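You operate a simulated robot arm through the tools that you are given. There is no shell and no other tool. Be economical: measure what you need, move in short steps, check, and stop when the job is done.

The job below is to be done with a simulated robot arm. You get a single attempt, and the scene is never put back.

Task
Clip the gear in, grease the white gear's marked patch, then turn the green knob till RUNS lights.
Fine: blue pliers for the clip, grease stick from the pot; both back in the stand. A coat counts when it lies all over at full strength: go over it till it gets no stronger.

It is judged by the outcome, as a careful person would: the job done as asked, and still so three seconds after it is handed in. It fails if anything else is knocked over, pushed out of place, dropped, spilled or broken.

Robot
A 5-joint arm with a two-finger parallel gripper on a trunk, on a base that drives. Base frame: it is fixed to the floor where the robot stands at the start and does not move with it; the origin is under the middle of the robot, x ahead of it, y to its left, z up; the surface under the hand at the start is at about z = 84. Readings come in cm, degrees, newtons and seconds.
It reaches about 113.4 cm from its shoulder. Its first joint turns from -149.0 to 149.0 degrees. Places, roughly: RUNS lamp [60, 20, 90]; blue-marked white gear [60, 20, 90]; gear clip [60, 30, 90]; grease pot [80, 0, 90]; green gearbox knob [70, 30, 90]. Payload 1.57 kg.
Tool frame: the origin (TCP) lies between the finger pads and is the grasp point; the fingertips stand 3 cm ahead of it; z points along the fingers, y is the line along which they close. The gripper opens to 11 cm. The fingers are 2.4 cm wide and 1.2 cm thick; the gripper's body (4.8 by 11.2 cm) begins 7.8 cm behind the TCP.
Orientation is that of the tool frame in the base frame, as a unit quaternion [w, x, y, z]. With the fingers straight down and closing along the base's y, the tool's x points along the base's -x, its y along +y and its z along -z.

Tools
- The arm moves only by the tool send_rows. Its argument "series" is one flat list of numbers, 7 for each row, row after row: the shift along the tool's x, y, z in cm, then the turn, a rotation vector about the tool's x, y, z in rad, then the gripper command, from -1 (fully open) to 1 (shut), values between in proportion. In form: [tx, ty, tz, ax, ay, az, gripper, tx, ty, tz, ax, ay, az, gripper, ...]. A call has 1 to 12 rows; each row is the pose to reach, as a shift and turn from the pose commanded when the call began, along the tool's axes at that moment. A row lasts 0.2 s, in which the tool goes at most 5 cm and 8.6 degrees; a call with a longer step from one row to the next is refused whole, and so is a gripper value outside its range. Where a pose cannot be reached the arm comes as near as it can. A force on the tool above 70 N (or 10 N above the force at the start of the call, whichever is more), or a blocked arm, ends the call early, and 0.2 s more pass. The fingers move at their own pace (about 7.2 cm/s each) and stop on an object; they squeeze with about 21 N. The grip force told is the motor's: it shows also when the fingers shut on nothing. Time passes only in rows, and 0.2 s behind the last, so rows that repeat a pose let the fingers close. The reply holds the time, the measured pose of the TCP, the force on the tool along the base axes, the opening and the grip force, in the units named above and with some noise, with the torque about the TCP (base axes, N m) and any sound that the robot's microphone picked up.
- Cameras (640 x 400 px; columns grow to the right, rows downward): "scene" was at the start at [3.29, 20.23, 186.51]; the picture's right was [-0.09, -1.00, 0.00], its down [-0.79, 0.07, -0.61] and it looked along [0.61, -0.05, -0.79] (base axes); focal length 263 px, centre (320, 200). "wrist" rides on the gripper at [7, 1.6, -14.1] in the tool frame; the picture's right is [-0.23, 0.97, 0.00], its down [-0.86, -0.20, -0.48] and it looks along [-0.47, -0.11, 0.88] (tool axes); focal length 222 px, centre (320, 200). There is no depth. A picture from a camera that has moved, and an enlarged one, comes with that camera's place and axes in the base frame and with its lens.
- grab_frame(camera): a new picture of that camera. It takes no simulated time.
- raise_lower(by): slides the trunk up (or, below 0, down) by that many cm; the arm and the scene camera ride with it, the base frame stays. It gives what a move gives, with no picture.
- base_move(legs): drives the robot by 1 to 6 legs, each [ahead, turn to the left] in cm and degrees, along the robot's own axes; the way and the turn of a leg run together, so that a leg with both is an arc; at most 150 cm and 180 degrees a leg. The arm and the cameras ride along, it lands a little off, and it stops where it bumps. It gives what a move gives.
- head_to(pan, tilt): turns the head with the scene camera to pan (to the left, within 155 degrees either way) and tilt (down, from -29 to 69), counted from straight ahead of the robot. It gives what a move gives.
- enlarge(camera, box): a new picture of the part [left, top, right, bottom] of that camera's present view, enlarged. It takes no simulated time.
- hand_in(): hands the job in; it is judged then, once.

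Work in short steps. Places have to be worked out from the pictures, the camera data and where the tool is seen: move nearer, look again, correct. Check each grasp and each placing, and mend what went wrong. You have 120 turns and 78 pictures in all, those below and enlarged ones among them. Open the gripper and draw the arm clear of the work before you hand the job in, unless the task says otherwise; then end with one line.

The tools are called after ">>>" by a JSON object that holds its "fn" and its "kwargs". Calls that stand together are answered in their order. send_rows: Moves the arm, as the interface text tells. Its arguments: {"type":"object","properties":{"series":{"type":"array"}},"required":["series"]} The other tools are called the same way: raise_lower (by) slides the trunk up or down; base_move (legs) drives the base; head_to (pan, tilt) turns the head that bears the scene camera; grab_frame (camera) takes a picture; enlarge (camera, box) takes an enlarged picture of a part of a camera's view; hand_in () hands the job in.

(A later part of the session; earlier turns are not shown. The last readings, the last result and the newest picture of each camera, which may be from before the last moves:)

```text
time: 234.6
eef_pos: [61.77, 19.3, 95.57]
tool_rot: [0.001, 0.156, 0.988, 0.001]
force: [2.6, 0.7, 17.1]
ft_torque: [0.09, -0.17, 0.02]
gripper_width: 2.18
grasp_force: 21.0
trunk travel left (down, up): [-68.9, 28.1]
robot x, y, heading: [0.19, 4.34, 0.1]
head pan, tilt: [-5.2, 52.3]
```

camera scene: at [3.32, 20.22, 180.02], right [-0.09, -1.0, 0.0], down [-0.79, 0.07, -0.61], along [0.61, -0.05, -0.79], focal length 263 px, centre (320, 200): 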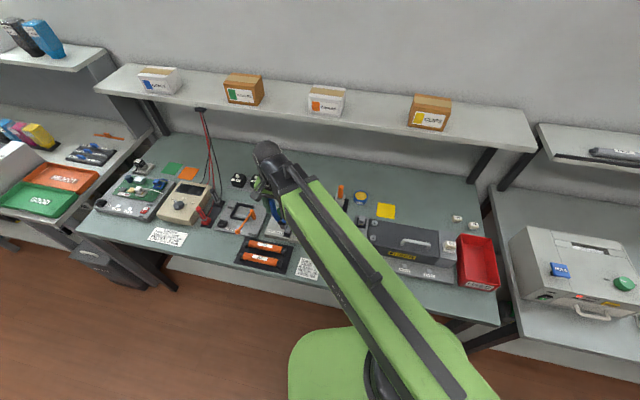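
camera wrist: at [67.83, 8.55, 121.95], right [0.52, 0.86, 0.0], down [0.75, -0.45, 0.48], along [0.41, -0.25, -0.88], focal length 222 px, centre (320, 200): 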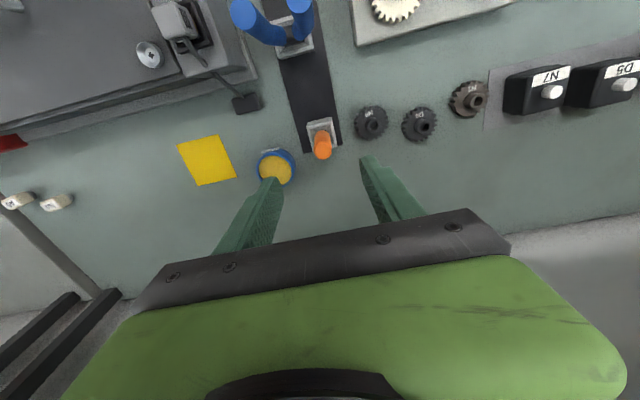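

Contact at 17 N. Stroke the edge, then step inward with more strokes along the outer rim.

>>> {"fn": "send_rows", "kwargs": {"series": [-0.05, 0.6, 0, 0, 0, 0, 1, -0.1, 1.2, 0, 0, 0, 0, 1, -0.14, 1.8, 0, 0, 0, 0, 1, -0.1, 1.2, 0, 0, 0, 0, 1, -0.05, 0.6, 0, 0, 0, 0, 1, 0, 0, 0, 0, 0, 0, 1, -0.05, 0.6, 0, 0, 0, 0, 1, -0.1, 1.2, 0, 0, 0, 0, 1, -0.14, 1.8, 0, 0, 0, 0, 1, -0.1, 1.2, 0, 0, 0, 0, 1, -0.05, 0.6, 0, 0, 0, 0, 1, 0, 0, 0, 0, 0, 0, 1]}}

>>> {"fn": "raise_lower", "kwargs": {"by": 0.5}}

>>> {"fn": "send_rows", "kwargs": {"series": [-0.25, 0, 0, 0, 0, 0, 1, -0.25, 0, 0, 0, 0, 0, 1]}}

>>> {"fn": "raise_lower", "kwargs": {"by": -0.5}}

>>> {"fn": "send_rows", "kwargs": {"series": [-0.05, 0.6, 0, 0, 0, 0, 1, -0.1, 1.2, 0, 0, 0, 0, 1, -0.14, 1.8, 0, 0, 0, 0, 1, -0.1, 1.2, 0, 0, 0, 0, 1, -0.05, 0.6, 0, 0, 0, 0, 1, 0, 0, 0, 0, 0, 0, 1, -0.05, 0.6, 0, 0, 0, 0, 1, -0.1, 1.2, 0, 0, 0, 0, 1, -0.14, 1.8, 0, 0, 0, 0, 1, -0.1, 1.2, 0, 0, 0, 0, 1, -0.05, 0.6, 0, 0, 0, 0, 1, 0, 0, 0, 0, 0, 0, 1]}}

>>> {"fn": "raise_lower", "kwargs": {"by": 0.5}}

>>> {"fn": "send_rows", "kwargs": {"series": [-0.35, -0.05, 0, 0, 0, 0, 1, -0.35, -0.05, 0, 0, 0, 0, 1]}}

>>> {"fn": "raise_lower", "kwargs": {"by": -0.5}}

>>> {"fn": "send_rows", "kwargs": {"series": [-0.04, 0.5, 0, 0, 0, 0, 1, -0.08, 1.0, 0, 0, 0, 0, 1, -0.04, 0.5, 0, 0, 0, 0, 1, 0, 0, 0, 0, 0, 0, 1, -0.04, 0.4, 0, 0, 0, 0, 1, 0, 0, 0, 0, 0, 0, 1]}}

>>> {"fn": "raise_lower", "kwargs": {"by": 0.5}}

>>> {"fn": "send_rows", "kwargs": {"series": [-0.35, -0.05, 0, 0, 0, 0, 1, -0.35, -0.05, 0, 0, 0, 0, 1]}}

>>> {"fn": "raise_lower", "kwargs": {"by": -0.5}}

>>> {"fn": "send_rows", "kwargs": {"series": [-0.04, 0.5, 0, 0, 0, 0, 1, -0.08, 1.0, 0, 0, 0, 0, 1, -0.04, 0.5, 0, 0, 0, 0, 1, 0, 0, 0, 0, 0, 0, 1, -0.04, 0.4, 0, 0, 0, 0, 1, 0, 0, 0, 0, 0, 0, 1]}}

>>> {"fn": "raise_lower", "kwargs": {"by": 0.5}}

>>> {"fn": "send_rows", "kwargs": {"series": [-0.35, -0.05, 0, 0, 0, 0, 1, -0.35, -0.05, 0, 0, 0, 0, 1]}}

>>> {"fn": "raise_lower", "kwargs": {"by": -0.5}}

>>> {"fn": "send_rows", "kwargs": {"series": [-0.04, 0.5, 0, 0, 0, 0, 1, -0.08, 1.0, 0, 0, 0, 0, 1, -0.04, 0.5, 0, 0, 0, 0, 1, 0, 0, 0, 0, 0, 0, 1, -0.04, 0.4, 0, 0, 0, 0, 1, 0, 0, 0, 0, 0, 0, 1]}}

>>> {"fn": "raise_lower", "kwargs": {"by": 3}}

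>>> {"fn": "send_rows", "kwargs": {"series": [-2.5, 0, 0, 0, 0, 0, 1, -2.5, 0, 0, 0, 0, 0, 1]}}

>>> {"fn": "enlarge", "kwargs": {"camera": "wrist", "box": [290, 95, 360, 150]}}

```text
time: 237.2
eef_pos: [61.76, 19.14, 95.65]
tool_rot: [0.0, 0.155, 0.988, 0.0]
force: [2.4, 2.3, 10.1]
ft_torque: [0.19, -0.16, 0.01]
gripper_width: 2.19
grasp_force: 21.3
trunk travel left (down, up): [-68.9, 28.1]
robot x, y, heading: [0.39, 3.83, -0.0]
head pan, tilt: [-5.2, 52.3]
```

```text
time: 237.7
eef_pos: [61.8, 19.2, 96.12]
tool_rot: [0.001, 0.156, 0.988, 0.0]
force: [0.2, -0.2, -1.3]
ft_torque: [-0.05, 0.01, 0.04]
gripper_width: 2.2
grasp_force: 20.7
trunk travel left (down, up): [-69.4, 27.6]
robot x, y, heading: [0.26, 4.02, 0.1]
head pan, tilt: [-5.2, 52.3]
```

```text
time: 238.3
eef_pos: [62.12, 19.2, 96.03]
tool_rot: [0.0, 0.155, 0.988, -0.001]
force: [0.9, 0.6, 0.0]
ft_torque: [0.0, -0.02, 0.0]
gripper_width: 2.19
grasp_force: 21.0
trunk travel left (down, up): [-69.4, 27.6]
robot x, y, heading: [0.38, 3.81, 0.1]
head pan, tilt: [-5.2, 52.3]
```

```text
time: 238.9
eef_pos: [61.96, 19.12, 95.66]
tool_rot: [0.0, 0.155, 0.988, 0.0]
force: [0.1, 0.6, 8.3]
ft_torque: [0.03, -0.03, 0.01]
gripper_width: 2.2
grasp_force: 21.1
trunk travel left (down, up): [-68.9, 28.1]
robot x, y, heading: [0.71, 4.13, 0.2]
head pan, tilt: [-5.2, 52.3]
```

```text
time: 241.5
eef_pos: [62.03, 19.2, 95.68]
tool_rot: [0.0, 0.155, 0.988, 0.0]
force: [1.0, 1.7, 8.3]
ft_torque: [0.09, -0.11, 0.01]
gripper_width: 2.18
grasp_force: 20.8
trunk travel left (down, up): [-68.9, 28.1]
robot x, y, heading: [0.38, 4.02, -0.1]
head pan, tilt: [-5.2, 52.3]
```

```text
time: 242.0
eef_pos: [62.06, 19.18, 96.02]
tool_rot: [0.0, 0.156, 0.988, -0.001]
force: [-0.7, 0.1, 0.2]
ft_torque: [0.0, 0.01, -0.03]
gripper_width: 2.19
grasp_force: 20.9
trunk travel left (down, up): [-69.4, 27.6]
robot x, y, heading: [0.55, 3.87, -0.0]
head pan, tilt: [-5.2, 52.3]
```

```text
time: 242.6
eef_pos: [62.39, 19.1, 96.03]
tool_rot: [0.001, 0.155, 0.988, 0.0]
force: [-0.7, 0.3, -0.2]
ft_torque: [0.01, -0.04, 0.02]
gripper_width: 2.19
grasp_force: 20.7
trunk travel left (down, up): [-69.4, 27.6]
robot x, y, heading: [0.23, 3.73, 0.2]
head pan, tilt: [-5.2, 52.3]
```

```text
time: 243.1
eef_pos: [62.32, 19.07, 95.54]
tool_rot: [0.0, 0.156, 0.988, 0.0]
force: [-1.2, 0.3, 5.1]
ft_torque: [0.05, 0.03, -0.02]
gripper_width: 2.2
grasp_force: 21.6
trunk travel left (down, up): [-68.9, 28.1]
robot x, y, heading: [0.54, 3.93, -0.0]
head pan, tilt: [-5.2, 52.3]
```

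```text
time: 244.5
eef_pos: [62.3, 19.08, 95.55]
tool_rot: [0.0, 0.155, 0.988, 0.0]
force: [0.6, 0.8, 6.8]
ft_torque: [0.15, -0.05, 0.0]
gripper_width: 2.16
grasp_force: 21.3
trunk travel left (down, up): [-68.9, 28.1]
robot x, y, heading: [0.51, 4.05, 0.3]
head pan, tilt: [-5.2, 52.3]
```

```text
time: 245.1
eef_pos: [62.33, 19.14, 96.01]
tool_rot: [0.0, 0.156, 0.988, 0.0]
force: [0.5, -0.1, -0.5]
ft_torque: [0.0, 0.01, 0.0]
gripper_width: 2.19
grasp_force: 20.5
trunk travel left (down, up): [-69.4, 27.6]
robot x, y, heading: [0.35, 4.21, 0.4]
head pan, tilt: [-5.2, 52.3]
```

```text
time: 245.7
eef_pos: [62.54, 18.75, 95.95]
tool_rot: [-0.001, 0.155, 0.988, 0.0]
force: [-0.2, 0.3, 0.0]
ft_torque: [0.0, -0.01, 0.02]
gripper_width: 2.18
grasp_force: 20.5
trunk travel left (down, up): [-69.4, 27.6]
robot x, y, heading: [0.23, 4.32, 0.0]
head pan, tilt: [-5.2, 52.3]
```

```text
time: 246.2
eef_pos: [62.57, 18.87, 95.64]
tool_rot: [-0.001, 0.156, 0.988, 0.0]
force: [-0.9, 0.5, 4.5]
ft_torque: [0.0, 0.07, 0.04]
gripper_width: 2.21
grasp_force: 20.9
trunk travel left (down, up): [-68.9, 28.1]
robot x, y, heading: [0.56, 4.15, -0.1]
head pan, tilt: [-5.2, 52.3]
```

```text
time: 247.6
eef_pos: [62.7, 18.93, 95.47]
tool_rot: [0.001, 0.155, 0.988, 0.0]
force: [1.0, 1.4, 5.1]
ft_torque: [0.12, -0.03, -0.02]
gripper_width: 2.19
grasp_force: 21.2
trunk travel left (down, up): [-68.9, 28.1]
robot x, y, heading: [0.3, 3.74, 0.5]
head pan, tilt: [-5.2, 52.3]
```

```text
time: 248.2
eef_pos: [62.7, 18.82, 96.11]
tool_rot: [0.0, 0.156, 0.988, 0.0]
force: [-0.3, -0.3, -0.1]
ft_torque: [0.03, 0.0, 0.01]
gripper_width: 2.17
grasp_force: 21.3
trunk travel left (down, up): [-69.4, 27.6]
robot x, y, heading: [0.43, 4.29, 0.2]
head pan, tilt: [-5.2, 52.3]
```

```text
time: 248.8
eef_pos: [62.9, 18.61, 96.1]
tool_rot: [-0.001, 0.155, 0.988, 0.0]
force: [0.4, -0.8, 0.1]
ft_torque: [0.04, 0.02, 0.0]
gripper_width: 2.18
grasp_force: 20.7
trunk travel left (down, up): [-69.4, 27.6]
robot x, y, heading: [0.66, 3.88, 0.1]
head pan, tilt: [-5.2, 52.3]
```

```text
time: 249.3
eef_pos: [62.85, 18.73, 95.6]
tool_rot: [0.0, 0.156, 0.988, -0.001]
force: [-0.1, 0.2, 4.1]
ft_torque: [-0.01, 0.06, -0.01]
gripper_width: 2.17
grasp_force: 20.7
trunk travel left (down, up): [-68.9, 28.1]
robot x, y, heading: [0.57, 4.16, -0.0]
head pan, tilt: [-5.2, 52.3]
```

```text
time: 250.7
eef_pos: [62.9, 18.68, 95.52]
tool_rot: [0.0, 0.156, 0.988, 0.0]
force: [1.0, 0.6, 5.2]
ft_torque: [0.09, 0.0, -0.03]
gripper_width: 2.19
grasp_force: 20.7
trunk travel left (down, up): [-68.9, 28.1]
robot x, y, heading: [0.64, 3.65, 0.2]
head pan, tilt: [-5.2, 52.3]
```

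```text
time: 251.4
eef_pos: [62.94, 18.65, 98.55]
tool_rot: [0.0, 0.155, 0.988, 0.0]
force: [-0.3, -0.7, -0.6]
ft_torque: [0.0, -0.02, 0.0]
gripper_width: 2.18
grasp_force: 21.6
trunk travel left (down, up): [-71.9, 25.1]
robot x, y, heading: [0.34, 4.08, 0.1]
head pan, tilt: [-5.2, 52.3]
```

```text
time: 252.1
eef_pos: [65.42, 17.91, 98.61]
tool_rot: [0.0, 0.156, 0.988, 0.0]
force: [-0.1, -0.2, 0.2]
ft_torque: [0.01, -0.01, -0.03]
gripper_width: 2.17
grasp_force: 21.0
trunk travel left (down, up): [-71.9, 25.1]
robot x, y, heading: [0.34, 4.59, 0.3]
head pan, tilt: [-5.2, 52.3]
```

```text
7.27 times, centred on (325, 122) of wrist
camera zoom: at [59.2, 21.67, 112.64], right [0.52, 0.86, 0.0], down [0.75, -0.45, 0.48], along [0.41, -0.25, -0.88], focal length 1615 px, centre (284, 764)
```

zoom: 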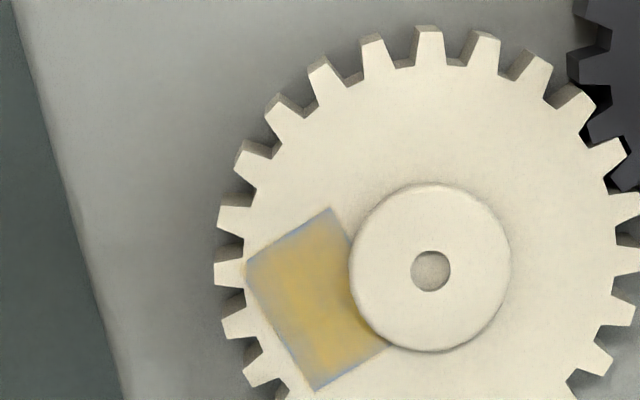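

The P2–P3 edge is now filled. Last weak bit is the outer rim near P1; one final recharge for it.

>>> {"fn": "raise_lower", "kwargs": {"by": 5.6}}

>>> {"fn": "send_rows", "kwargs": {"series": [-2.37, -2.65, 0, 0, 0, 0, 1, -4.73, -5.29, 0, 0, 0, 0, 1, -7.1, -7.94, 0, 0, 0, 0, 1, -9.47, -10.59, 0, 0, 0, 0, 1, -11.84, -13.24, 0, 0, 0, 0, 1, -14.2, -15.88, 0, 0, 0, 0, 1, -16.57, -18.53, 0, 0, 0, 0, 1, -16.57, -18.53, 0, 0, 0, 0, 1]}}

>>> {"fn": "raise_lower", "kwargs": {"by": -10}}

>>> {"fn": "raise_lower", "kwargs": {"by": -0.12}}

>>> {"fn": "raise_lower", "kwargs": {"by": -0.12}}

```text
time: 253.0
eef_pos: [65.3, 18.0, 104.16]
tool_rot: [0.0, 0.156, 0.988, 0.0]
force: [-0.8, -0.1, -0.3]
ft_torque: [-0.01, -0.03, 0.02]
gripper_width: 2.19
grasp_force: 21.0
trunk travel left (down, up): [-77.5, 19.5]
robot x, y, heading: [0.61, 4.08, 0.0]
head pan, tilt: [-5.2, 52.3]
```

```text
time: 254.8
eef_pos: [75.32, -4.88, 104.09]
tool_rot: [0.0, 0.156, 0.988, 0.0]
force: [0.0, 0.6, 0.1]
ft_torque: [-0.03, 0.0, 0.01]
gripper_width: 2.22
grasp_force: 21.2
trunk travel left (down, up): [-77.5, 19.5]
robot x, y, heading: [0.38, 4.19, 0.2]
head pan, tilt: [-5.2, 52.3]
```

```text
time: 256.1
eef_pos: [75.4, -4.62, 94.16]
tool_rot: [0.0, 0.156, 0.988, -0.001]
force: [-0.8, 0.0, 0.7]
ft_torque: [0.01, 0.0, 0.03]
gripper_width: 2.16
grasp_force: 21.4
trunk travel left (down, up): [-67.5, 29.5]
robot x, y, heading: [0.57, 3.88, 0.2]
head pan, tilt: [-5.2, 52.3]
```

```text
time: 256.7
eef_pos: [75.4, -4.74, 94.03]
tool_rot: [0.0, 0.156, 0.988, 0.0]
force: [1.2, -0.3, 10.2]
ft_torque: [-0.03, -0.13, -0.01]
gripper_width: 2.17
grasp_force: 21.0
trunk travel left (down, up): [-67.3, 29.7]
robot x, y, heading: [0.01, 3.96, 0.0]
head pan, tilt: [-5.2, 52.3]
```

```text
time: 257.2
eef_pos: [75.35, -4.74, 94.04]
tool_rot: [0.0, 0.155, 0.988, 0.0]
force: [1.4, -0.1, 19.3]
ft_torque: [-0.03, -0.11, 0.0]
gripper_width: 2.19
grasp_force: 20.7
trunk travel left (down, up): [-67.2, 29.8]
robot x, y, heading: [0.15, 4.23, 0.4]
head pan, tilt: [-5.2, 52.3]
```

Charged. Go to just outside P1 and touch down.

>>> {"fn": "raise_lower", "kwargs": {"by": 10.3}}

>>> {"fn": "send_rows", "kwargs": {"series": [2.41, 2.69, 0, 0, 0, 0, 1, 4.82, 5.37, 0, 0, 0, 0, 1, 7.23, 8.06, 0, 0, 0, 0, 1, 9.65, 10.75, 0, 0, 0, 0, 1, 12.06, 13.44, 0, 0, 0, 0, 1, 14.47, 16.12, 0, 0, 0, 0, 1, 16.88, 18.81, 0, 0, 0, 0, 1, 16.88, 18.81, 0, 0, 0, 0, 1]}}

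>>> {"fn": "raise_lower", "kwargs": {"by": -8.6}}

>>> {"fn": "raise_lower", "kwargs": {"by": -0.1}}

>>> {"fn": "raise_lower", "kwargs": {"by": -0.07}}

```text
time: 258.5
eef_pos: [75.55, -4.7, 104.29]
tool_rot: [0.0, 0.156, 0.988, 0.0]
force: [0.1, 0.0, 0.1]
ft_torque: [0.0, 0.01, 0.0]
gripper_width: 2.17
grasp_force: 21.0
trunk travel left (down, up): [-77.5, 19.5]
robot x, y, heading: [0.5, 4.08, 0.1]
head pan, tilt: [-5.2, 52.3]
```

```text
time: 260.3
eef_pos: [64.99, 18.46, 104.21]
tool_rot: [0.0, 0.156, 0.988, 0.001]
force: [0.0, -0.6, 0.1]
ft_torque: [0.0, 0.01, -0.04]
gripper_width: 2.18
grasp_force: 21.3
trunk travel left (down, up): [-77.5, 19.5]
robot x, y, heading: [0.44, 4.32, 0.2]
head pan, tilt: [-5.2, 52.3]
```

```text
time: 261.6
eef_pos: [65.03, 18.55, 95.56]
tool_rot: [0.001, 0.155, 0.988, -0.001]
force: [0.1, -0.3, 0.5]
ft_torque: [0.02, 0.0, 0.01]
gripper_width: 2.16
grasp_force: 21.1
trunk travel left (down, up): [-68.9, 28.1]
robot x, y, heading: [0.33, 3.78, 0.4]
head pan, tilt: [-5.2, 52.3]
```

```text
time: 262.1
eef_pos: [64.97, 18.44, 95.52]
tool_rot: [0.0, 0.156, 0.988, 0.0]
force: [0.0, -0.2, 0.4]
ft_torque: [0.02, -0.03, -0.02]
gripper_width: 2.18
grasp_force: 20.8
trunk travel left (down, up): [-68.8, 28.2]
robot x, y, heading: [0.47, 3.66, 0.3]
head pan, tilt: [-5.2, 52.3]
```

```text
time: 262.6
eef_pos: [64.99, 18.43, 95.49]
tool_rot: [0.0, 0.156, 0.988, 0.0]
force: [-0.3, 0.0, 9.3]
ft_torque: [0.03, -0.05, -0.02]
gripper_width: 2.18
grasp_force: 21.2
trunk travel left (down, up): [-68.8, 28.2]
robot x, y, heading: [0.44, 4.03, 0.2]
head pan, tilt: [-5.2, 52.3]
```

Contact at 9 N. Stroke the P1–P4 edge and step along the outer rim to P2.

>>> {"fn": "send_rows", "kwargs": {"series": [0.18, 0.54, 0, 0, 0, 0, 1, 0.37, 1.08, 0, 0, 0, 0, 1, 0.55, 1.62, 0, 0, 0, 0, 1, 0.37, 1.08, 0, 0, 0, 0, 1, 0.18, 0.54, 0, 0, 0, 0, 1, 0, 0, 0, 0, 0, 0, 1, 0.18, 0.54, 0, 0, 0, 0, 1, 0.37, 1.08, 0, 0, 0, 0, 1, 0.55, 1.62, 0, 0, 0, 0, 1, 0.37, 1.08, 0, 0, 0, 0, 1, 0.18, 0.54, 0, 0, 0, 0, 1, 0, 0, 0, 0, 0, 0, 1]}}

>>> {"fn": "raise_lower", "kwargs": {"by": 0.5}}

>>> {"fn": "send_rows", "kwargs": {"series": [0.29, -0.1, 0, 0, 0, 0, 1, 0.29, -0.1, 0, 0, 0, 0, 1]}}

>>> {"fn": "raise_lower", "kwargs": {"by": -0.5}}

>>> {"fn": "send_rows", "kwargs": {"series": [0.15, 0.45, 0, 0, 0, 0, 1, 0.29, 0.86, 0, 0, 0, 0, 1, 0.15, 0.45, 0, 0, 0, 0, 1, 0, 0, 0, 0, 0, 0, 1, 0.15, 0.45, 0, 0, 0, 0, 1, 0.29, 0.86, 0, 0, 0, 0, 1, 0.15, 0.45, 0, 0, 0, 0, 1, 0, 0, 0, 0, 0, 0, 1]}}

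>>> {"fn": "raise_lower", "kwargs": {"by": 0.5}}

>>> {"fn": "send_rows", "kwargs": {"series": [0.34, -0.09, 0, 0, 0, 0, 1, 0.34, -0.09, 0, 0, 0, 0, 1]}}

>>> {"fn": "raise_lower", "kwargs": {"by": -0.5}}

>>> {"fn": "send_rows", "kwargs": {"series": [0.15, 0.45, 0, 0, 0, 0, 1, 0.29, 0.86, 0, 0, 0, 0, 1, 0.15, 0.45, 0, 0, 0, 0, 1, 0, 0, 0, 0, 0, 0, 1, 0.15, 0.45, 0, 0, 0, 0, 1, 0, 0, 0, 0, 0, 0, 1]}}

>>> {"fn": "raise_lower", "kwargs": {"by": 0.5}}

>>> {"fn": "send_rows", "kwargs": {"series": [0.34, -0.09, 0, 0, 0, 0, 1, 0.34, -0.09, 0, 0, 0, 0, 1]}}

>>> {"fn": "raise_lower", "kwargs": {"by": -0.52}}

>>> {"fn": "send_rows", "kwargs": {"series": [0.15, 0.45, 0, 0, 0, 0, 1, 0.29, 0.86, 0, 0, 0, 0, 1, 0.15, 0.45, 0, 0, 0, 0, 1, 0, 0, 0, 0, 0, 0, 1, 0.15, 0.45, 0, 0, 0, 0, 1, 0, 0, 0, 0, 0, 0, 1]}}

>>> {"fn": "raise_lower", "kwargs": {"by": 0.5}}

>>> {"fn": "send_rows", "kwargs": {"series": [0.34, -0.09, 0, 0, 0, 0, 1, 0.34, -0.09, 0, 0, 0, 0, 1]}}

>>> {"fn": "raise_lower", "kwargs": {"by": -0.5}}

>>> {"fn": "send_rows", "kwargs": {"series": [0.15, 0.45, 0, 0, 0, 0, 1, 0.29, 0.86, 0, 0, 0, 0, 1, 0.15, 0.45, 0, 0, 0, 0, 1, 0, 0, 0, 0, 0, 0, 1, 0.15, 0.45, 0, 0, 0, 0, 1, 0, 0, 0, 0, 0, 0, 1]}}

>>> {"fn": "raise_lower", "kwargs": {"by": 3}}

>>> {"fn": "send_rows", "kwargs": {"series": [-2.5, 0.3, 0, 0, 0, 0, 1, -2.5, 0.3, 0, 0, 0, 0, 1]}}

>>> {"fn": "enlarge", "kwargs": {"camera": "wrist", "box": [290, 95, 360, 150]}}

```text
time: 265.2
eef_pos: [65.1, 18.57, 95.5]
tool_rot: [0.0, 0.156, 0.988, 0.0]
force: [-1.4, 3.0, 8.3]
ft_torque: [0.17, 0.04, -0.03]
gripper_width: 2.18
grasp_force: 20.6
trunk travel left (down, up): [-68.8, 28.2]
robot x, y, heading: [0.45, 3.84, -0.0]
head pan, tilt: [-5.2, 52.3]
```

```text
time: 265.7
eef_pos: [65.08, 18.55, 95.95]
tool_rot: [0.0, 0.156, 0.988, -0.001]
force: [0.0, -0.1, 0.0]
ft_torque: [0.02, 0.0, 0.0]
gripper_width: 2.21
grasp_force: 20.9
trunk travel left (down, up): [-69.3, 27.7]
robot x, y, heading: [0.08, 4.02, 0.1]
head pan, tilt: [-5.2, 52.3]
```

```text
time: 266.3
eef_pos: [64.84, 18.56, 95.87]
tool_rot: [0.0, 0.156, 0.988, 0.001]
force: [0.4, -1.1, 0.3]
ft_torque: [0.02, 0.01, 0.01]
gripper_width: 2.17
grasp_force: 21.0
trunk travel left (down, up): [-69.3, 27.7]
robot x, y, heading: [0.21, 3.59, 0.0]
head pan, tilt: [-5.2, 52.3]
```

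```text
time: 266.9
eef_pos: [64.79, 18.44, 95.51]
tool_rot: [0.0, 0.155, 0.988, 0.0]
force: [-1.3, 0.4, 7.4]
ft_torque: [-0.03, 0.06, 0.01]
gripper_width: 2.19
grasp_force: 20.8
trunk travel left (down, up): [-68.8, 28.2]
robot x, y, heading: [0.67, 3.75, 0.1]
head pan, tilt: [-5.2, 52.3]
```

```text
time: 268.6
eef_pos: [64.67, 18.44, 95.37]
tool_rot: [0.0, 0.156, 0.988, 0.0]
force: [-0.2, 2.5, 6.6]
ft_torque: [0.15, 0.03, 0.02]
gripper_width: 2.19
grasp_force: 20.8
trunk travel left (down, up): [-68.8, 28.2]
robot x, y, heading: [0.25, 3.93, 0.2]
head pan, tilt: [-5.2, 52.3]
```

```text
time: 269.2
eef_pos: [64.76, 18.39, 95.96]
tool_rot: [-0.001, 0.156, 0.988, 0.0]
force: [-0.2, 0.2, -1.1]
ft_torque: [-0.03, -0.01, 0.01]
gripper_width: 2.15
grasp_force: 21.2
trunk travel left (down, up): [-69.3, 27.7]
robot x, y, heading: [0.26, 3.97, 0.1]
head pan, tilt: [-5.2, 52.3]
```

```text
time: 269.8
eef_pos: [64.44, 18.38, 95.95]
tool_rot: [0.0, 0.156, 0.988, 0.0]
force: [-0.1, -0.1, -0.5]
ft_torque: [0.0, 0.0, 0.0]
gripper_width: 2.18
grasp_force: 20.5
trunk travel left (down, up): [-69.3, 27.7]
robot x, y, heading: [0.73, 3.62, 0.2]
head pan, tilt: [-5.2, 52.3]
```

```text
time: 270.3
eef_pos: [64.38, 18.42, 95.57]
tool_rot: [0.0, 0.156, 0.988, 0.0]
force: [-0.7, -0.1, 5.6]
ft_torque: [0.01, 0.06, 0.02]
gripper_width: 2.18
grasp_force: 20.8
trunk travel left (down, up): [-68.8, 28.2]
robot x, y, heading: [0.55, 3.79, 0.2]
head pan, tilt: [-5.2, 52.3]
```

```text
time: 271.7
eef_pos: [64.42, 18.46, 95.43]
tool_rot: [0.0, 0.156, 0.988, 0.0]
force: [0.2, 2.6, 6.0]
ft_torque: [0.15, 0.06, 0.01]
gripper_width: 2.2
grasp_force: 21.2
trunk travel left (down, up): [-68.8, 28.2]
robot x, y, heading: [0.45, 3.73, -0.1]
head pan, tilt: [-5.2, 52.3]
```

```text
time: 272.3
eef_pos: [64.6, 18.51, 95.91]
tool_rot: [-0.001, 0.155, 0.988, 0.0]
force: [-0.1, -0.2, -0.4]
ft_torque: [-0.01, 0.0, -0.02]
gripper_width: 2.18
grasp_force: 21.0
trunk travel left (down, up): [-69.3, 27.7]
robot x, y, heading: [0.63, 3.94, 0.1]
head pan, tilt: [-5.2, 52.3]
```

```text
time: 272.9
eef_pos: [64.11, 18.49, 95.93]
tool_rot: [0.001, 0.156, 0.988, 0.001]
force: [0.1, 0.5, 0.2]
ft_torque: [0.01, 0.02, -0.01]
gripper_width: 2.18
grasp_force: 20.7
trunk travel left (down, up): [-69.3, 27.7]
robot x, y, heading: [0.37, 4.08, 0.2]
head pan, tilt: [-5.2, 52.3]
```

```text
time: 273.4
eef_pos: [64.11, 18.49, 95.56]
tool_rot: [0.0, 0.156, 0.988, 0.0]
force: [-0.2, -0.4, 6.7]
ft_torque: [0.06, 0.04, 0.02]
gripper_width: 2.19
grasp_force: 20.8
trunk travel left (down, up): [-68.7, 28.3]
robot x, y, heading: [0.41, 4.23, 0.1]
head pan, tilt: [-5.2, 52.3]
```

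```text
time: 274.8
eef_pos: [64.08, 18.55, 95.49]
tool_rot: [0.0, 0.156, 0.988, 0.002]
force: [-0.4, 2.9, 6.8]
ft_torque: [0.2, 0.01, 0.01]
gripper_width: 2.18
grasp_force: 20.9
trunk travel left (down, up): [-68.7, 28.3]
robot x, y, heading: [0.18, 3.94, -0.0]
head pan, tilt: [-5.2, 52.3]
```

```text
time: 275.4
eef_pos: [64.09, 18.43, 95.94]
tool_rot: [0.0, 0.157, 0.988, 0.0]
force: [0.0, -0.5, -0.5]
ft_torque: [-0.02, -0.01, -0.02]
gripper_width: 2.18
grasp_force: 21.2
trunk travel left (down, up): [-69.2, 27.8]
robot x, y, heading: [0.65, 3.78, 0.1]
head pan, tilt: [-5.2, 52.3]
```

```text
time: 275.9
eef_pos: [63.78, 18.53, 95.99]
tool_rot: [-0.001, 0.155, 0.988, -0.001]
force: [-0.1, -0.7, -0.5]
ft_torque: [0.05, 0.02, 0.0]
gripper_width: 2.16
grasp_force: 21.3
trunk travel left (down, up): [-69.2, 27.8]
robot x, y, heading: [0.21, 3.72, 0.2]
head pan, tilt: [-5.2, 52.3]
```

```text
time: 276.5
eef_pos: [63.76, 18.49, 95.39]
tool_rot: [-0.001, 0.156, 0.988, 0.001]
force: [-0.1, 0.1, 5.7]
ft_torque: [0.07, 0.03, 0.0]
gripper_width: 2.19
grasp_force: 20.9
trunk travel left (down, up): [-68.7, 28.3]
robot x, y, heading: [0.33, 3.93, 0.2]
head pan, tilt: [-5.2, 52.3]
```

```text
time: 277.9
eef_pos: [63.84, 18.57, 95.47]
tool_rot: [0.0, 0.156, 0.988, 0.0]
force: [-0.1, 1.5, 6.3]
ft_torque: [0.18, -0.01, 0.01]
gripper_width: 2.19
grasp_force: 20.7
trunk travel left (down, up): [-68.7, 28.3]
robot x, y, heading: [0.36, 3.73, 0.2]
head pan, tilt: [-5.2, 52.3]
```

```text
time: 278.6
eef_pos: [63.84, 18.33, 98.39]
tool_rot: [0.0, 0.155, 0.988, 0.0]
force: [0.4, 0.7, 0.5]
ft_torque: [-0.02, 0.01, 0.01]
gripper_width: 2.16
grasp_force: 21.3
trunk travel left (down, up): [-71.7, 25.3]
robot x, y, heading: [-0.1, 3.92, 0.1]
head pan, tilt: [-5.2, 52.3]
```

```text
time: 279.2
eef_pos: [66.35, 17.98, 98.52]
tool_rot: [0.0, 0.156, 0.988, -0.001]
force: [0.2, 0.3, -1.1]
ft_torque: [-0.02, -0.01, -0.04]
gripper_width: 2.18
grasp_force: 20.7
trunk travel left (down, up): [-71.7, 25.3]
robot x, y, heading: [-0.02, 3.92, 0.3]
head pan, tilt: [-5.2, 52.3]
```

```text
7.27 times, centred on (325, 122) of wrist
camera zoom: at [60.22, 21.58, 112.51], right [0.52, 0.86, 0.0], down [0.75, -0.45, 0.48], along [0.41, -0.25, -0.88], focal length 1615 px, centre (284, 764)
```

zoom: 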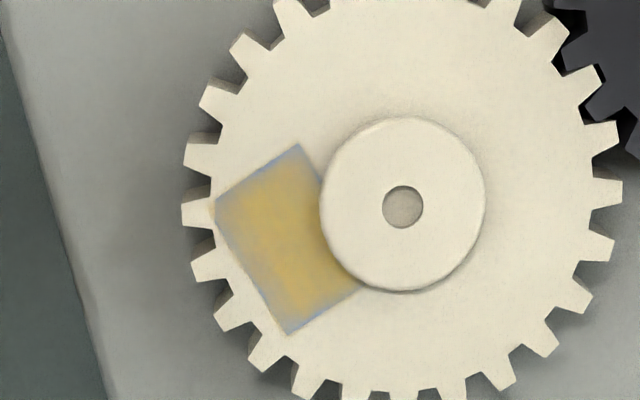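

Very nearly uniform; corner P3 and P1 edge are a shade weaker. One last charge for those two edges.

>>> {"fn": "raise_lower", "kwargs": {"by": 5.8}}

>>> {"fn": "send_rows", "kwargs": {"series": [-2.22, -2.68, 0, 0, 0, 0, 1, -4.45, -5.36, 0, 0, 0, 0, 1, -6.67, -8.04, 0, 0, 0, 0, 1, -8.9, -10.73, 0, 0, 0, 0, 1, -11.12, -13.41, 0, 0, 0, 0, 1, -13.35, -16.09, 0, 0, 0, 0, 1, -15.57, -18.77, 0, 0, 0, 0, 1, -15.57, -18.77, 0, 0, 0, 0, 1]}}

>>> {"fn": "raise_lower", "kwargs": {"by": -10.15}}

>>> {"fn": "raise_lower", "kwargs": {"by": -0.12}}

>>> {"fn": "raise_lower", "kwargs": {"by": -0.1}}

```text
time: 280.2
eef_pos: [66.34, 17.88, 104.17]
tool_rot: [0.0, 0.156, 0.988, 0.0]
force: [1.0, -0.7, 0.1]
ft_torque: [0.01, 0.05, 0.0]
gripper_width: 2.19
grasp_force: 21.2
trunk travel left (down, up): [-77.5, 19.5]
robot x, y, heading: [0.64, 3.81, -0.1]
head pan, tilt: [-5.2, 52.3]
```

```text
time: 282.0
eef_pos: [75.32, -4.71, 104.25]
tool_rot: [0.0, 0.155, 0.988, 0.0]
force: [0.0, 1.0, -0.2]
ft_torque: [-0.02, -0.03, 0.0]
gripper_width: 2.19
grasp_force: 21.3
trunk travel left (down, up): [-77.5, 19.5]
robot x, y, heading: [0.09, 3.67, -0.1]
head pan, tilt: [-5.2, 52.3]
```

```text
time: 283.4
eef_pos: [75.43, -4.65, 93.99]
tool_rot: [0.0, 0.156, 0.988, 0.0]
force: [0.4, -0.1, -0.7]
ft_torque: [0.01, 0.01, -0.01]
gripper_width: 2.18
grasp_force: 20.9
trunk travel left (down, up): [-67.4, 29.6]
robot x, y, heading: [0.34, 3.88, 0.3]
head pan, tilt: [-5.2, 52.3]
```

```text
time: 283.9
eef_pos: [75.4, -4.7, 93.85]
tool_rot: [0.0, 0.156, 0.988, 0.0]
force: [1.6, 0.2, 5.8]
ft_torque: [0.01, -0.06, 0.01]
gripper_width: 2.2
grasp_force: 20.7
trunk travel left (down, up): [-67.3, 29.7]
robot x, y, heading: [0.34, 4.19, 0.2]
head pan, tilt: [-5.2, 52.3]
```

```text
time: 284.4
eef_pos: [75.23, -4.72, 93.95]
tool_rot: [0.001, 0.155, 0.988, -0.001]
force: [4.1, 0.1, 17.8]
ft_torque: [-0.05, -0.23, 0.02]
gripper_width: 2.19
grasp_force: 21.4
trunk travel left (down, up): [-67.2, 29.8]
robot x, y, heading: [0.29, 3.89, 0.1]
head pan, tilt: [-5.2, 52.3]
```

Charged; return to the P2–P3 edge and touch down.

>>> {"fn": "raise_lower", "kwargs": {"by": 10.3}}

>>> {"fn": "send_rows", "kwargs": {"series": [2.75, 2.61, 0, 0, 0, 0, 1, 5.49, 5.22, 0, 0, 0, 0, 1, 8.24, 7.83, 0, 0, 0, 0, 1, 10.99, 10.43, 0, 0, 0, 0, 1, 13.74, 13.04, 0, 0, 0, 0, 1, 16.48, 15.65, 0, 0, 0, 0, 1, 19.23, 18.26, 0, 0, 0, 0, 1, 19.23, 18.26, 0, 0, 0, 0, 1]}}

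>>> {"fn": "raise_lower", "kwargs": {"by": -8.7}}

>>> {"fn": "raise_lower", "kwargs": {"by": -0.08}}

>>> {"fn": "raise_lower", "kwargs": {"by": -0.08}}

```text
time: 285.8
eef_pos: [75.46, -4.71, 104.26]
tool_rot: [0.0, 0.156, 0.988, 0.0]
force: [-0.2, 0.2, -0.4]
ft_torque: [0.01, -0.02, -0.03]
gripper_width: 2.19
grasp_force: 21.2
trunk travel left (down, up): [-77.5, 19.5]
robot x, y, heading: [0.45, 3.73, 0.2]
head pan, tilt: [-5.2, 52.3]
```

```text
time: 287.6
eef_pos: [62.6, 18.6, 104.2]
tool_rot: [0.0, 0.156, 0.988, 0.0]
force: [-0.4, 0.2, -0.4]
ft_torque: [-0.04, -0.01, -0.01]
gripper_width: 2.19
grasp_force: 21.0
trunk travel left (down, up): [-77.5, 19.5]
robot x, y, heading: [-0.02, 4.07, 0.1]
head pan, tilt: [-5.2, 52.3]
```

```text
time: 288.8
eef_pos: [62.62, 18.56, 95.52]
tool_rot: [0.0, 0.155, 0.988, 0.0]
force: [-0.2, 0.6, 1.2]
ft_torque: [0.0, 0.01, -0.01]
gripper_width: 2.18
grasp_force: 20.8
trunk travel left (down, up): [-68.8, 28.2]
robot x, y, heading: [0.2, 4.0, 0.1]
head pan, tilt: [-5.2, 52.3]
```

```text
time: 289.3
eef_pos: [62.6, 18.5, 95.48]
tool_rot: [0.0, 0.156, 0.988, 0.0]
force: [0.6, 0.2, 7.6]
ft_torque: [0.02, -0.02, 0.0]
gripper_width: 2.19
grasp_force: 21.0
trunk travel left (down, up): [-68.7, 28.3]
robot x, y, heading: [0.12, 4.02, 0.1]
head pan, tilt: [-5.2, 52.3]
```

```text
time: 289.8
eef_pos: [62.63, 18.37, 95.43]
tool_rot: [0.001, 0.155, 0.988, 0.0]
force: [1.9, 0.9, 19.2]
ft_torque: [0.16, -0.13, -0.01]
gripper_width: 2.18
grasp_force: 21.4
trunk travel left (down, up): [-68.6, 28.4]
robot x, y, heading: [0.49, 4.06, -0.1]
head pan, tilt: [-5.2, 52.3]
```

In contact. Stroke P2–P3, a bit inside, then the P1–P4 side.

>>> {"fn": "send_rows", "kwargs": {"series": [0.2, 0.56, 0, 0, 0, 0, 1, 0.4, 1.13, 0, 0, 0, 0, 1, 0.6, 1.69, 0, 0, 0, 0, 1, 0.4, 1.13, 0, 0, 0, 0, 1, 0.6, 1.69, 0, 0, 0, 0, 1, 0.4, 1.13, 0, 0, 0, 0, 1, 0.2, 0.56, 0, 0, 0, 0, 1, 0, 0, 0, 0, 0, 0, 1, 0.2, 0.56, 0, 0, 0, 0, 1, 0.4, 1.13, 0, 0, 0, 0, 1, 0.2, 0.56, 0, 0, 0, 0, 1, 0, 0, 0, 0, 0, 0, 1]}}

>>> {"fn": "raise_lower", "kwargs": {"by": 0.5}}

>>> {"fn": "send_rows", "kwargs": {"series": [-0.24, 0.07, 0, 0, 0, 0, 1, -0.24, 0.07, 0, 0, 0, 0, 1]}}

>>> {"fn": "raise_lower", "kwargs": {"by": -0.5}}

>>> {"fn": "send_rows", "kwargs": {"series": [0.2, 0.56, 0, 0, 0, 0, 1, 0.4, 1.13, 0, 0, 0, 0, 1, 0.6, 1.69, 0, 0, 0, 0, 1, 0.4, 1.13, 0, 0, 0, 0, 1, 0.6, 1.69, 0, 0, 0, 0, 1, 0.4, 1.13, 0, 0, 0, 0, 1, 0.2, 0.56, 0, 0, 0, 0, 1, 0, 0, 0, 0, 0, 0, 1]}}

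>>> {"fn": "raise_lower", "kwargs": {"by": 0.5}}

>>> {"fn": "send_rows", "kwargs": {"series": [-2.1, 0.65, 0, 0, 0, 0, 1, -2.1, 0.65, 0, 0, 0, 0, 1]}}

>>> {"fn": "raise_lower", "kwargs": {"by": -0.5}}

>>> {"fn": "send_rows", "kwargs": {"series": [0.2, 0.56, 0, 0, 0, 0, 1, 0.4, 1.13, 0, 0, 0, 0, 1, 0.2, 0.56, 0, 0, 0, 0, 1, 0, 0, 0, 0, 0, 0, 1, 0.2, 0.56, 0, 0, 0, 0, 1, 0.4, 1.13, 0, 0, 0, 0, 1, 0.2, 0.56, 0, 0, 0, 0, 1, 0, 0, 0, 0, 0, 0, 1]}}

>>> {"fn": "raise_lower", "kwargs": {"by": 0.5}}

>>> {"fn": "send_rows", "kwargs": {"series": [0.29, -0.09, 0, 0, 0, 0, 1, 0.29, -0.09, 0, 0, 0, 0, 1]}}

>>> {"fn": "raise_lower", "kwargs": {"by": -0.5}}

>>> {"fn": "send_rows", "kwargs": {"series": [0.2, 0.56, 0, 0, 0, 0, 1, 0.4, 1.13, 0, 0, 0, 0, 1, 0.2, 0.56, 0, 0, 0, 0, 1, 0, 0, 0, 0, 0, 0, 1]}}

>>> {"fn": "raise_lower", "kwargs": {"by": 8.8}}

```text
time: 292.4
eef_pos: [62.58, 18.55, 95.32]
tool_rot: [0.001, 0.156, 0.988, 0.001]
force: [2.7, 2.6, 13.8]
ft_torque: [0.28, -0.15, 0.0]
gripper_width: 2.16
grasp_force: 21.0
trunk travel left (down, up): [-68.6, 28.4]
robot x, y, heading: [0.26, 4.13, 0.3]
head pan, tilt: [-5.2, 52.3]
```

```text
time: 292.9
eef_pos: [62.54, 18.61, 95.81]
tool_rot: [0.0, 0.156, 0.988, 0.0]
force: [0.1, 0.0, -0.3]
ft_torque: [0.01, 0.0, 0.02]
gripper_width: 2.18
grasp_force: 21.1
trunk travel left (down, up): [-69.1, 27.9]
robot x, y, heading: [0.31, 4.06, 0.2]
head pan, tilt: [-5.2, 52.3]
```

```text
time: 293.5
eef_pos: [62.93, 18.48, 95.86]
tool_rot: [0.0, 0.156, 0.988, 0.0]
force: [0.5, 0.7, -0.2]
ft_torque: [-0.02, 0.01, 0.0]
gripper_width: 2.17
grasp_force: 20.8
trunk travel left (down, up): [-69.1, 27.9]
robot x, y, heading: [0.14, 3.87, -0.0]
head pan, tilt: [-5.2, 52.3]
```

```text
time: 294.1
eef_pos: [62.85, 18.42, 95.33]
tool_rot: [0.0, 0.156, 0.988, 0.0]
force: [1.1, 0.0, 8.0]
ft_torque: [0.07, -0.01, 0.01]
gripper_width: 2.18
grasp_force: 20.9
trunk travel left (down, up): [-68.6, 28.4]
robot x, y, heading: [0.32, 3.8, 0.2]
head pan, tilt: [-5.2, 52.3]
```

```text
time: 295.9
eef_pos: [62.87, 18.59, 95.22]
tool_rot: [0.0, 0.155, 0.988, -0.001]
force: [0.9, 2.2, 9.7]
ft_torque: [0.15, -0.05, 0.01]
gripper_width: 2.17
grasp_force: 21.5
trunk travel left (down, up): [-68.6, 28.4]
robot x, y, heading: [0.35, 4.29, 0.0]
head pan, tilt: [-5.2, 52.3]
```

```text
time: 296.4
eef_pos: [62.82, 18.53, 95.77]
tool_rot: [0.0, 0.156, 0.988, -0.001]
force: [-0.1, -0.5, -0.4]
ft_torque: [-0.02, -0.02, -0.02]
gripper_width: 2.18
grasp_force: 21.0
trunk travel left (down, up): [-69.1, 27.9]
robot x, y, heading: [0.26, 3.99, 0.2]
head pan, tilt: [-5.2, 52.3]
```

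```text
time: 297.0
eef_pos: [64.98, 18.52, 95.85]
tool_rot: [0.0, 0.156, 0.988, 0.0]
force: [-0.5, 0.0, -0.4]
ft_torque: [-0.01, 0.0, -0.02]
gripper_width: 2.21
grasp_force: 21.0
trunk travel left (down, up): [-69.1, 27.9]
robot x, y, heading: [0.28, 3.91, 0.1]
head pan, tilt: [-5.2, 52.3]
```

```text
time: 297.6
eef_pos: [64.99, 18.64, 95.35]
tool_rot: [0.0, 0.155, 0.988, 0.0]
force: [-0.4, 0.8, 5.6]
ft_torque: [0.03, -0.01, -0.05]
gripper_width: 2.15
grasp_force: 20.6
trunk travel left (down, up): [-68.6, 28.4]
robot x, y, heading: [0.31, 3.92, 0.2]
head pan, tilt: [-5.2, 52.3]
```

```text
time: 299.4
eef_pos: [64.96, 18.57, 95.45]
tool_rot: [0.0, 0.156, 0.988, 0.0]
force: [0.2, 2.5, 6.2]
ft_torque: [0.14, 0.01, 0.04]
gripper_width: 2.17
grasp_force: 21.1
trunk travel left (down, up): [-68.6, 28.4]
robot x, y, heading: [0.18, 4.26, 0.2]
head pan, tilt: [-5.2, 52.3]
```

```text
time: 299.9
eef_pos: [65.16, 18.41, 95.85]
tool_rot: [0.001, 0.155, 0.988, 0.0]
force: [0.1, 0.4, 0.7]
ft_torque: [-0.04, -0.01, 0.01]
gripper_width: 2.19
grasp_force: 20.7
trunk travel left (down, up): [-69.1, 27.9]
robot x, y, heading: [0.49, 3.97, 0.2]
head pan, tilt: [-5.2, 52.3]
```

```text
time: 300.5
eef_pos: [64.8, 18.49, 95.72]
tool_rot: [0.0, 0.156, 0.988, 0.0]
force: [-0.4, 0.3, -0.7]
ft_torque: [-0.02, 0.0, 0.01]
gripper_width: 2.19
grasp_force: 20.6
trunk travel left (down, up): [-69.1, 27.9]
robot x, y, heading: [0.38, 4.22, -0.0]
head pan, tilt: [-5.2, 52.3]
```

```text
time: 301.0
eef_pos: [64.83, 18.46, 95.44]
tool_rot: [0.001, 0.156, 0.988, -0.001]
force: [-0.7, -0.8, 5.1]
ft_torque: [0.01, 0.06, 0.02]
gripper_width: 2.18
grasp_force: 20.9
trunk travel left (down, up): [-68.6, 28.4]
robot x, y, heading: [0.43, 3.85, 0.3]
head pan, tilt: [-5.2, 52.3]
```

```text
time: 302.0
eef_pos: [64.67, 18.53, 95.23]
tool_rot: [0.0, 0.155, 0.988, 0.0]
force: [-0.2, 2.6, 5.2]
ft_torque: [0.15, 0.04, 0.0]
gripper_width: 2.19
grasp_force: 20.9
trunk travel left (down, up): [-68.6, 28.4]
robot x, y, heading: [0.5, 3.82, 0.2]
head pan, tilt: [-5.2, 52.3]
```

```text
time: 303.3
eef_pos: [64.64, 18.45, 104.16]
tool_rot: [0.001, 0.156, 0.988, 0.001]
force: [0.7, 0.0, -0.3]
ft_torque: [-0.01, -0.02, 0.01]
gripper_width: 2.18
grasp_force: 21.1
trunk travel left (down, up): [-77.4, 19.6]
robot x, y, heading: [0.21, 4.14, -0.2]
head pan, tilt: [-5.2, 52.3]
```

Coat done. Now carry the stick above its slot and check alignment.

>>> {"fn": "send_rows", "kwargs": {"series": [-3.36, -2.5, 0, 0, 0, 0, 1, -6.71, -5.0, 0, 0, 0, 0, 1, -10.07, -7.5, 0, 0, 0, 0, 1, -13.42, -10.0, 0, 0, 0, 0, 1, -13.42, -10.0, 0, 0, 0, 0, 1]}}

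>>> {"fn": "raise_lower", "kwargs": {"by": -7.5}}

>>> {"fn": "enlarge", "kwargs": {"camera": "wrist", "box": [275, 110, 365, 220]}}

```text
time: 304.5
eef_pos: [74.28, 4.74, 104.08]
tool_rot: [0.0, 0.155, 0.988, 0.001]
force: [0.5, 0.2, 0.3]
ft_torque: [-0.03, 0.04, -0.03]
gripper_width: 2.19
grasp_force: 20.8
trunk travel left (down, up): [-77.4, 19.6]
robot x, y, heading: [0.27, 3.88, 0.3]
head pan, tilt: [-5.2, 52.3]
```

```text
time: 305.6
eef_pos: [74.31, 4.88, 96.66]
tool_rot: [0.0, 0.156, 0.988, 0.0]
force: [-0.2, -0.3, -0.1]
ft_torque: [0.0, -0.02, -0.02]
gripper_width: 2.18
grasp_force: 21.4
trunk travel left (down, up): [-69.9, 27.1]
robot x, y, heading: [0.37, 4.08, 0.1]
head pan, tilt: [-5.2, 52.3]
```

```text
3.64 times, centred on (320, 165) of wrist
camera zoom: at [68.18, 8.51, 110.68], right [0.52, 0.86, 0.0], down [0.75, -0.45, 0.48], along [0.41, -0.25, -0.88], focal length 808 px, centre (320, 327)
```

zoom: 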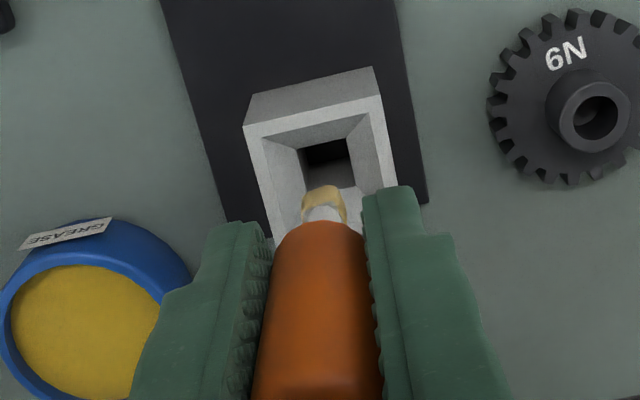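

Tip is within 0.2 cm of the slot axis; fine-adjust and lower in steps watching force.

>>> {"fn": "send_rows", "kwargs": {"series": [0.18, 0.08, 0, 0, 0, 0, 1, 0.18, 0.08, 0, 0, 0, 0, 1]}}

>>> {"fn": "raise_lower", "kwargs": {"by": -3}}

>>> {"fn": "raise_lower", "kwargs": {"by": -1}}

>>> {"fn": "raise_lower", "kwargs": {"by": -0.3}}

```text
time: 306.2
eef_pos: [74.16, 4.98, 96.6]
tool_rot: [0.001, 0.155, 0.988, 0.0]
force: [0.0, -0.1, 0.0]
ft_torque: [-0.03, -0.03, 0.03]
gripper_width: 2.2
grasp_force: 21.3
trunk travel left (down, up): [-69.9, 27.1]
robot x, y, heading: [0.41, 3.97, -0.2]
head pan, tilt: [-5.2, 52.3]
```

```text
time: 306.9
eef_pos: [74.14, 5.0, 93.51]
tool_rot: [0.001, 0.155, 0.988, 0.0]
force: [-1.6, 0.3, -0.4]
ft_torque: [0.01, 0.12, 0.01]
gripper_width: 2.19
grasp_force: 20.9
trunk travel left (down, up): [-66.9, 30.1]
robot x, y, heading: [0.45, 3.61, 0.0]
head pan, tilt: [-5.2, 52.3]
```

```text
time: 307.5
eef_pos: [74.1, 5.12, 92.53]
tool_rot: [0.0, 0.156, 0.988, 0.0]
force: [-2.0, 0.7, -0.6]
ft_torque: [0.08, 0.13, 0.02]
gripper_width: 2.21
grasp_force: 20.9
trunk travel left (down, up): [-65.9, 31.1]
robot x, y, heading: [0.3, 3.78, 0.1]
head pan, tilt: [-5.2, 52.3]
```

```text
time: 308.0
eef_pos: [74.01, 5.07, 92.34]
tool_rot: [0.0, 0.156, 0.988, 0.0]
force: [-2.8, -0.3, -0.8]
ft_torque: [0.08, 0.17, -0.01]
gripper_width: 2.18
grasp_force: 21.1
trunk travel left (down, up): [-65.6, 31.4]
robot x, y, heading: [0.5, 4.08, 0.2]
head pan, tilt: [-5.2, 52.3]
```

Minor side contact (−2.8 N); keep lowering gently until seated.

>>> {"fn": "raise_lower", "kwargs": {"by": -0.2}}

>>> {"fn": "raise_lower", "kwargs": {"by": -0.2}}

>>> {"fn": "raise_lower", "kwargs": {"by": -0.15}}

```text
time: 308.6
eef_pos: [74.21, 4.96, 92.07]
tool_rot: [0.0, 0.155, 0.988, 0.0]
force: [-1.6, 0.7, -1.0]
ft_torque: [0.04, 0.14, 0.01]
gripper_width: 2.18
grasp_force: 20.9
trunk travel left (down, up): [-65.4, 31.6]
robot x, y, heading: [-0.26, 3.74, 0.1]
head pan, tilt: [-5.2, 52.3]
```

```text
time: 309.1
eef_pos: [74.07, 5.11, 91.95]
tool_rot: [0.0, 0.155, 0.988, 0.0]
force: [-1.8, 1.1, -0.7]
ft_torque: [0.03, 0.11, -0.03]
gripper_width: 2.18
grasp_force: 21.2
trunk travel left (down, up): [-65.2, 31.8]
robot x, y, heading: [0.14, 3.96, 0.2]
head pan, tilt: [-5.2, 52.3]
```

```text
time: 309.6
eef_pos: [74.13, 5.03, 91.7]
tool_rot: [0.0, 0.156, 0.988, 0.0]
force: [-1.7, 0.1, -0.8]
ft_torque: [0.02, 0.12, 0.0]
gripper_width: 2.19
grasp_force: 20.4
trunk travel left (down, up): [-65.1, 31.9]
robot x, y, heading: [0.65, 3.89, 0.0]
head pan, tilt: [-5.2, 52.3]
```

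Not yet bottomed; continue a little more.

>>> {"fn": "raise_lower", "kwargs": {"by": -0.2}}

>>> {"fn": "raise_lower", "kwargs": {"by": -0.2}}

>>> {"fn": "enlarge", "kwargs": {"camera": "wrist", "box": [260, 110, 380, 250]}}

```text
time: 310.1
eef_pos: [74.16, 4.91, 91.53]
tool_rot: [0.0, 0.156, 0.988, 0.0]
force: [-1.5, 0.4, -0.3]
ft_torque: [0.03, 0.11, 0.01]
gripper_width: 2.19
grasp_force: 21.1
trunk travel left (down, up): [-64.9, 32.1]
robot x, y, heading: [0.37, 3.8, 0.1]
head pan, tilt: [-5.2, 52.3]
```

```text
time: 310.6
eef_pos: [74.11, 4.98, 91.37]
tool_rot: [0.001, 0.154, 0.988, 0.0]
force: [3.0, 0.8, 15.4]
ft_torque: [0.01, -0.17, 0.0]
gripper_width: 2.16
grasp_force: 20.8
trunk travel left (down, up): [-64.7, 32.3]
robot x, y, heading: [0.6, 3.85, -0.0]
head pan, tilt: [-5.2, 52.3]
```

```text
2.86 times, centred on (320, 180) of wrist
camera zoom: at [67.98, 8.69, 105.51], right [0.52, 0.86, 0.0], down [0.75, -0.45, 0.48], along [0.41, -0.25, -0.88], focal length 635 px, centre (320, 257)
```

zoom: 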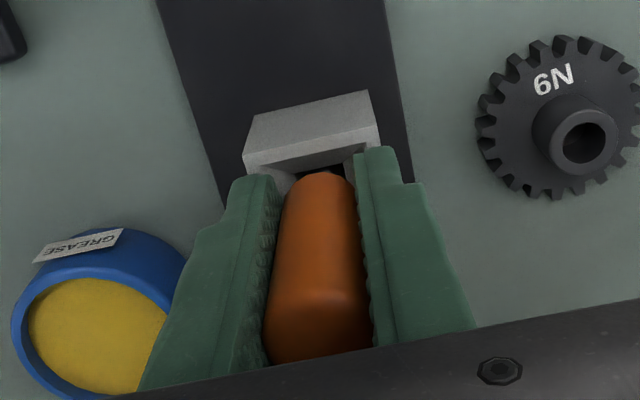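

Seated firmly. Release, rise, and move above the knob (est. axis (66.8,30.4), top z≈92.7), spinning the fingers so they avoid the A4 hub.

>>> {"fn": "send_rows", "kwargs": {"series": [0, 0, 0, 0, 0, 0, 0.4, 0, 0, 0, 0, 0, 0, 0, 0, 0, 0, 0, 0, 0, -0.2, 0, 0, 0, 0, 0, 0, -0.2]}}

>>> {"fn": "raise_lower", "kwargs": {"by": 12}}

>>> {"fn": "send_rows", "kwargs": {"series": [2.12, 3.13, 0, 0, 0, 0, -0.2, 4.23, 6.25, 0, 0, 0, 0, -0.2, 6.35, 9.38, 0, 0, 0, 0, -0.2, 8.47, 12.51, 0, 0, 0, 0, -0.2, 10.59, 15.64, 0, 0, 0, 0, -0.2, 12.7, 18.76, 0, 0, 0, 0, -0.2, 14.82, 21.89, 0, 0, 0, 0, -0.2, 14.82, 21.89, 0, 0, 0, 0, -0.2]}}

>>> {"fn": "send_rows", "kwargs": {"series": [0, 0, 0, 0, 0, -0.147, -0.2, 0, 0, 0, 0, 0, -0.294, -0.2, 0, 0, 0, 0, 0, -0.441, -0.2, 0, 0, 0, 0, 0, -0.588, -0.2, 0, 0, 0, 0, 0, -0.735, -0.2, 0, 0, 0, 0, 0, -0.882, -0.2, 0, 0, 0, 0, 0, -1.029, -0.2, 0, 0, 0, 0, 0, -1.176, -0.2, 0, 0, 0, 0, 0, -1.344, -0.2, 0, 0, 0, 0, 0, -1.344, -0.2]}}

>>> {"fn": "grab_frame", "kwargs": {"camera": "wrist"}}

```text
time: 311.6
eef_pos: [74.04, 5.0, 91.43]
tool_rot: [0.0, 0.156, 0.988, 0.0]
force: [0.0, 0.3, -0.3]
ft_torque: [0.02, -0.01, 0.0]
gripper_width: 6.6
grasp_force: 0.0
trunk travel left (down, up): [-64.7, 32.3]
robot x, y, heading: [0.41, 3.87, 0.1]
head pan, tilt: [-5.2, 52.3]
```

```text
time: 313.1
eef_pos: [74.13, 5.04, 103.29]
tool_rot: [0.0, 0.155, 0.988, -0.001]
force: [0.9, -0.3, 0.1]
ft_torque: [0.02, 0.0, -0.02]
gripper_width: 6.6
grasp_force: 0.0
trunk travel left (down, up): [-76.7, 20.3]
robot x, y, heading: [0.37, 3.85, 0.3]
head pan, tilt: [-5.2, 52.3]
```

```text
time: 314.9
eef_pos: [66.85, 30.6, 103.3]
tool_rot: [0.0, 0.157, 0.988, -0.001]
force: [0.7, -0.2, -0.1]
ft_torque: [-0.01, 0.04, 0.0]
gripper_width: 6.6
grasp_force: 0.0
trunk travel left (down, up): [-76.7, 20.3]
robot x, y, heading: [0.19, 4.45, -0.2]
head pan, tilt: [-5.2, 52.3]
```

```text
refused: row 9 steps farther than a row can; nothing moved
```

```text
1 pictures are left
camera wrist: at [60.72, 34.27, 117.42], right [0.52, 0.86, 0.0], down [0.75, -0.45, 0.48], along [0.41, -0.25, -0.88], focal length 222 px, centre (320, 200)
```

wrist: 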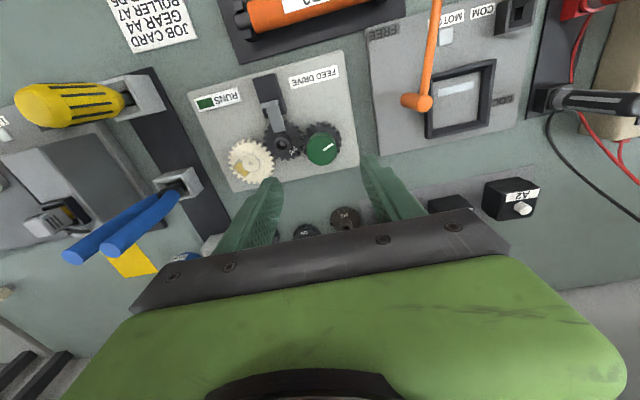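

One picture is left, so I proceed by readings. Knob centre ≈ (66.8,30.7), matching the TCP. Spin the hand away from the A4 hub, then descend over the knob.

>>> {"fn": "send_rows", "kwargs": {"series": [0, 0, 0, 0, 0, -0.14, -0.2, 0, 0, 0, 0, 0, -0.28, -0.2, 0, 0, 0, 0, 0, -0.42, -0.2, 0, 0, 0, 0, 0, -0.56, -0.2, 0, 0, 0, 0, 0, -0.7, -0.2, 0, 0, 0, 0, 0, -0.84, -0.2, 0, 0, 0, 0, 0, -0.98, -0.2, 0, 0, 0, 0, 0, -1.12, -0.2, 0, 0, 0, 0, 0, -1.26, -0.2, 0, 0, 0, 0, 0, -1.344, -0.2, 0, 0, 0, 0, 0, -1.344, -0.2]}}

>>> {"fn": "raise_lower", "kwargs": {"by": -8}}

>>> {"fn": "raise_lower", "kwargs": {"by": -3}}

```text
time: 317.3
eef_pos: [66.8, 30.33, 103.24]
tool_rot: [0.0, -0.494, 0.87, 0.0]
force: [-1.5, 0.2, -0.3]
ft_torque: [-0.02, -0.01, -0.03]
gripper_width: 6.6
grasp_force: 0.1
trunk travel left (down, up): [-76.7, 20.3]
robot x, y, heading: [0.19, 4.21, 0.3]
head pan, tilt: [-5.2, 52.3]
```

```text
time: 318.5
eef_pos: [66.81, 30.41, 95.33]
tool_rot: [-0.001, -0.493, 0.87, 0.0]
force: [0.1, 0.0, 0.7]
ft_torque: [0.02, -0.02, 0.01]
gripper_width: 6.61
grasp_force: 0.1
trunk travel left (down, up): [-68.7, 28.3]
robot x, y, heading: [0.17, 3.83, 0.2]
head pan, tilt: [-5.2, 52.3]
```

```text
time: 319.2
eef_pos: [66.81, 30.4, 92.29]
tool_rot: [0.0, -0.493, 0.87, 0.0]
force: [0.3, 0.3, 0.4]
ft_torque: [-0.01, 0.0, 0.01]
gripper_width: 6.58
grasp_force: 0.1
trunk travel left (down, up): [-65.7, 31.3]
robot x, y, heading: [0.33, 3.76, 0.5]
head pan, tilt: [-5.2, 52.3]
```

Straddling the knob with no contact. Nudge 0.2 and close on it.

>>> {"fn": "send_rows", "kwargs": {"series": [-0.2, 0.1, 0, 0, 0, 0, -0.2, -0.2, 0.1, 0, 0, 0, 0, 0.2, -0.2, 0.1, 0, 0, 0, 0, 1, -0.2, 0.1, 0, 0, 0, 0, 1, -0.2, 0.1, 0, 0, 0, 0, 1]}}

```text
time: 320.4
eef_pos: [67.05, 30.5, 92.24]
tool_rot: [0.001, -0.492, 0.87, -0.002]
force: [27.4, -13.8, 17.7]
ft_torque: [-0.23, -0.36, -0.07]
gripper_width: 3.54
grasp_force: 42.7
trunk travel left (down, up): [-65.7, 31.3]
robot x, y, heading: [-0.13, 3.65, 0.1]
head pan, tilt: [-5.2, 52.3]
```

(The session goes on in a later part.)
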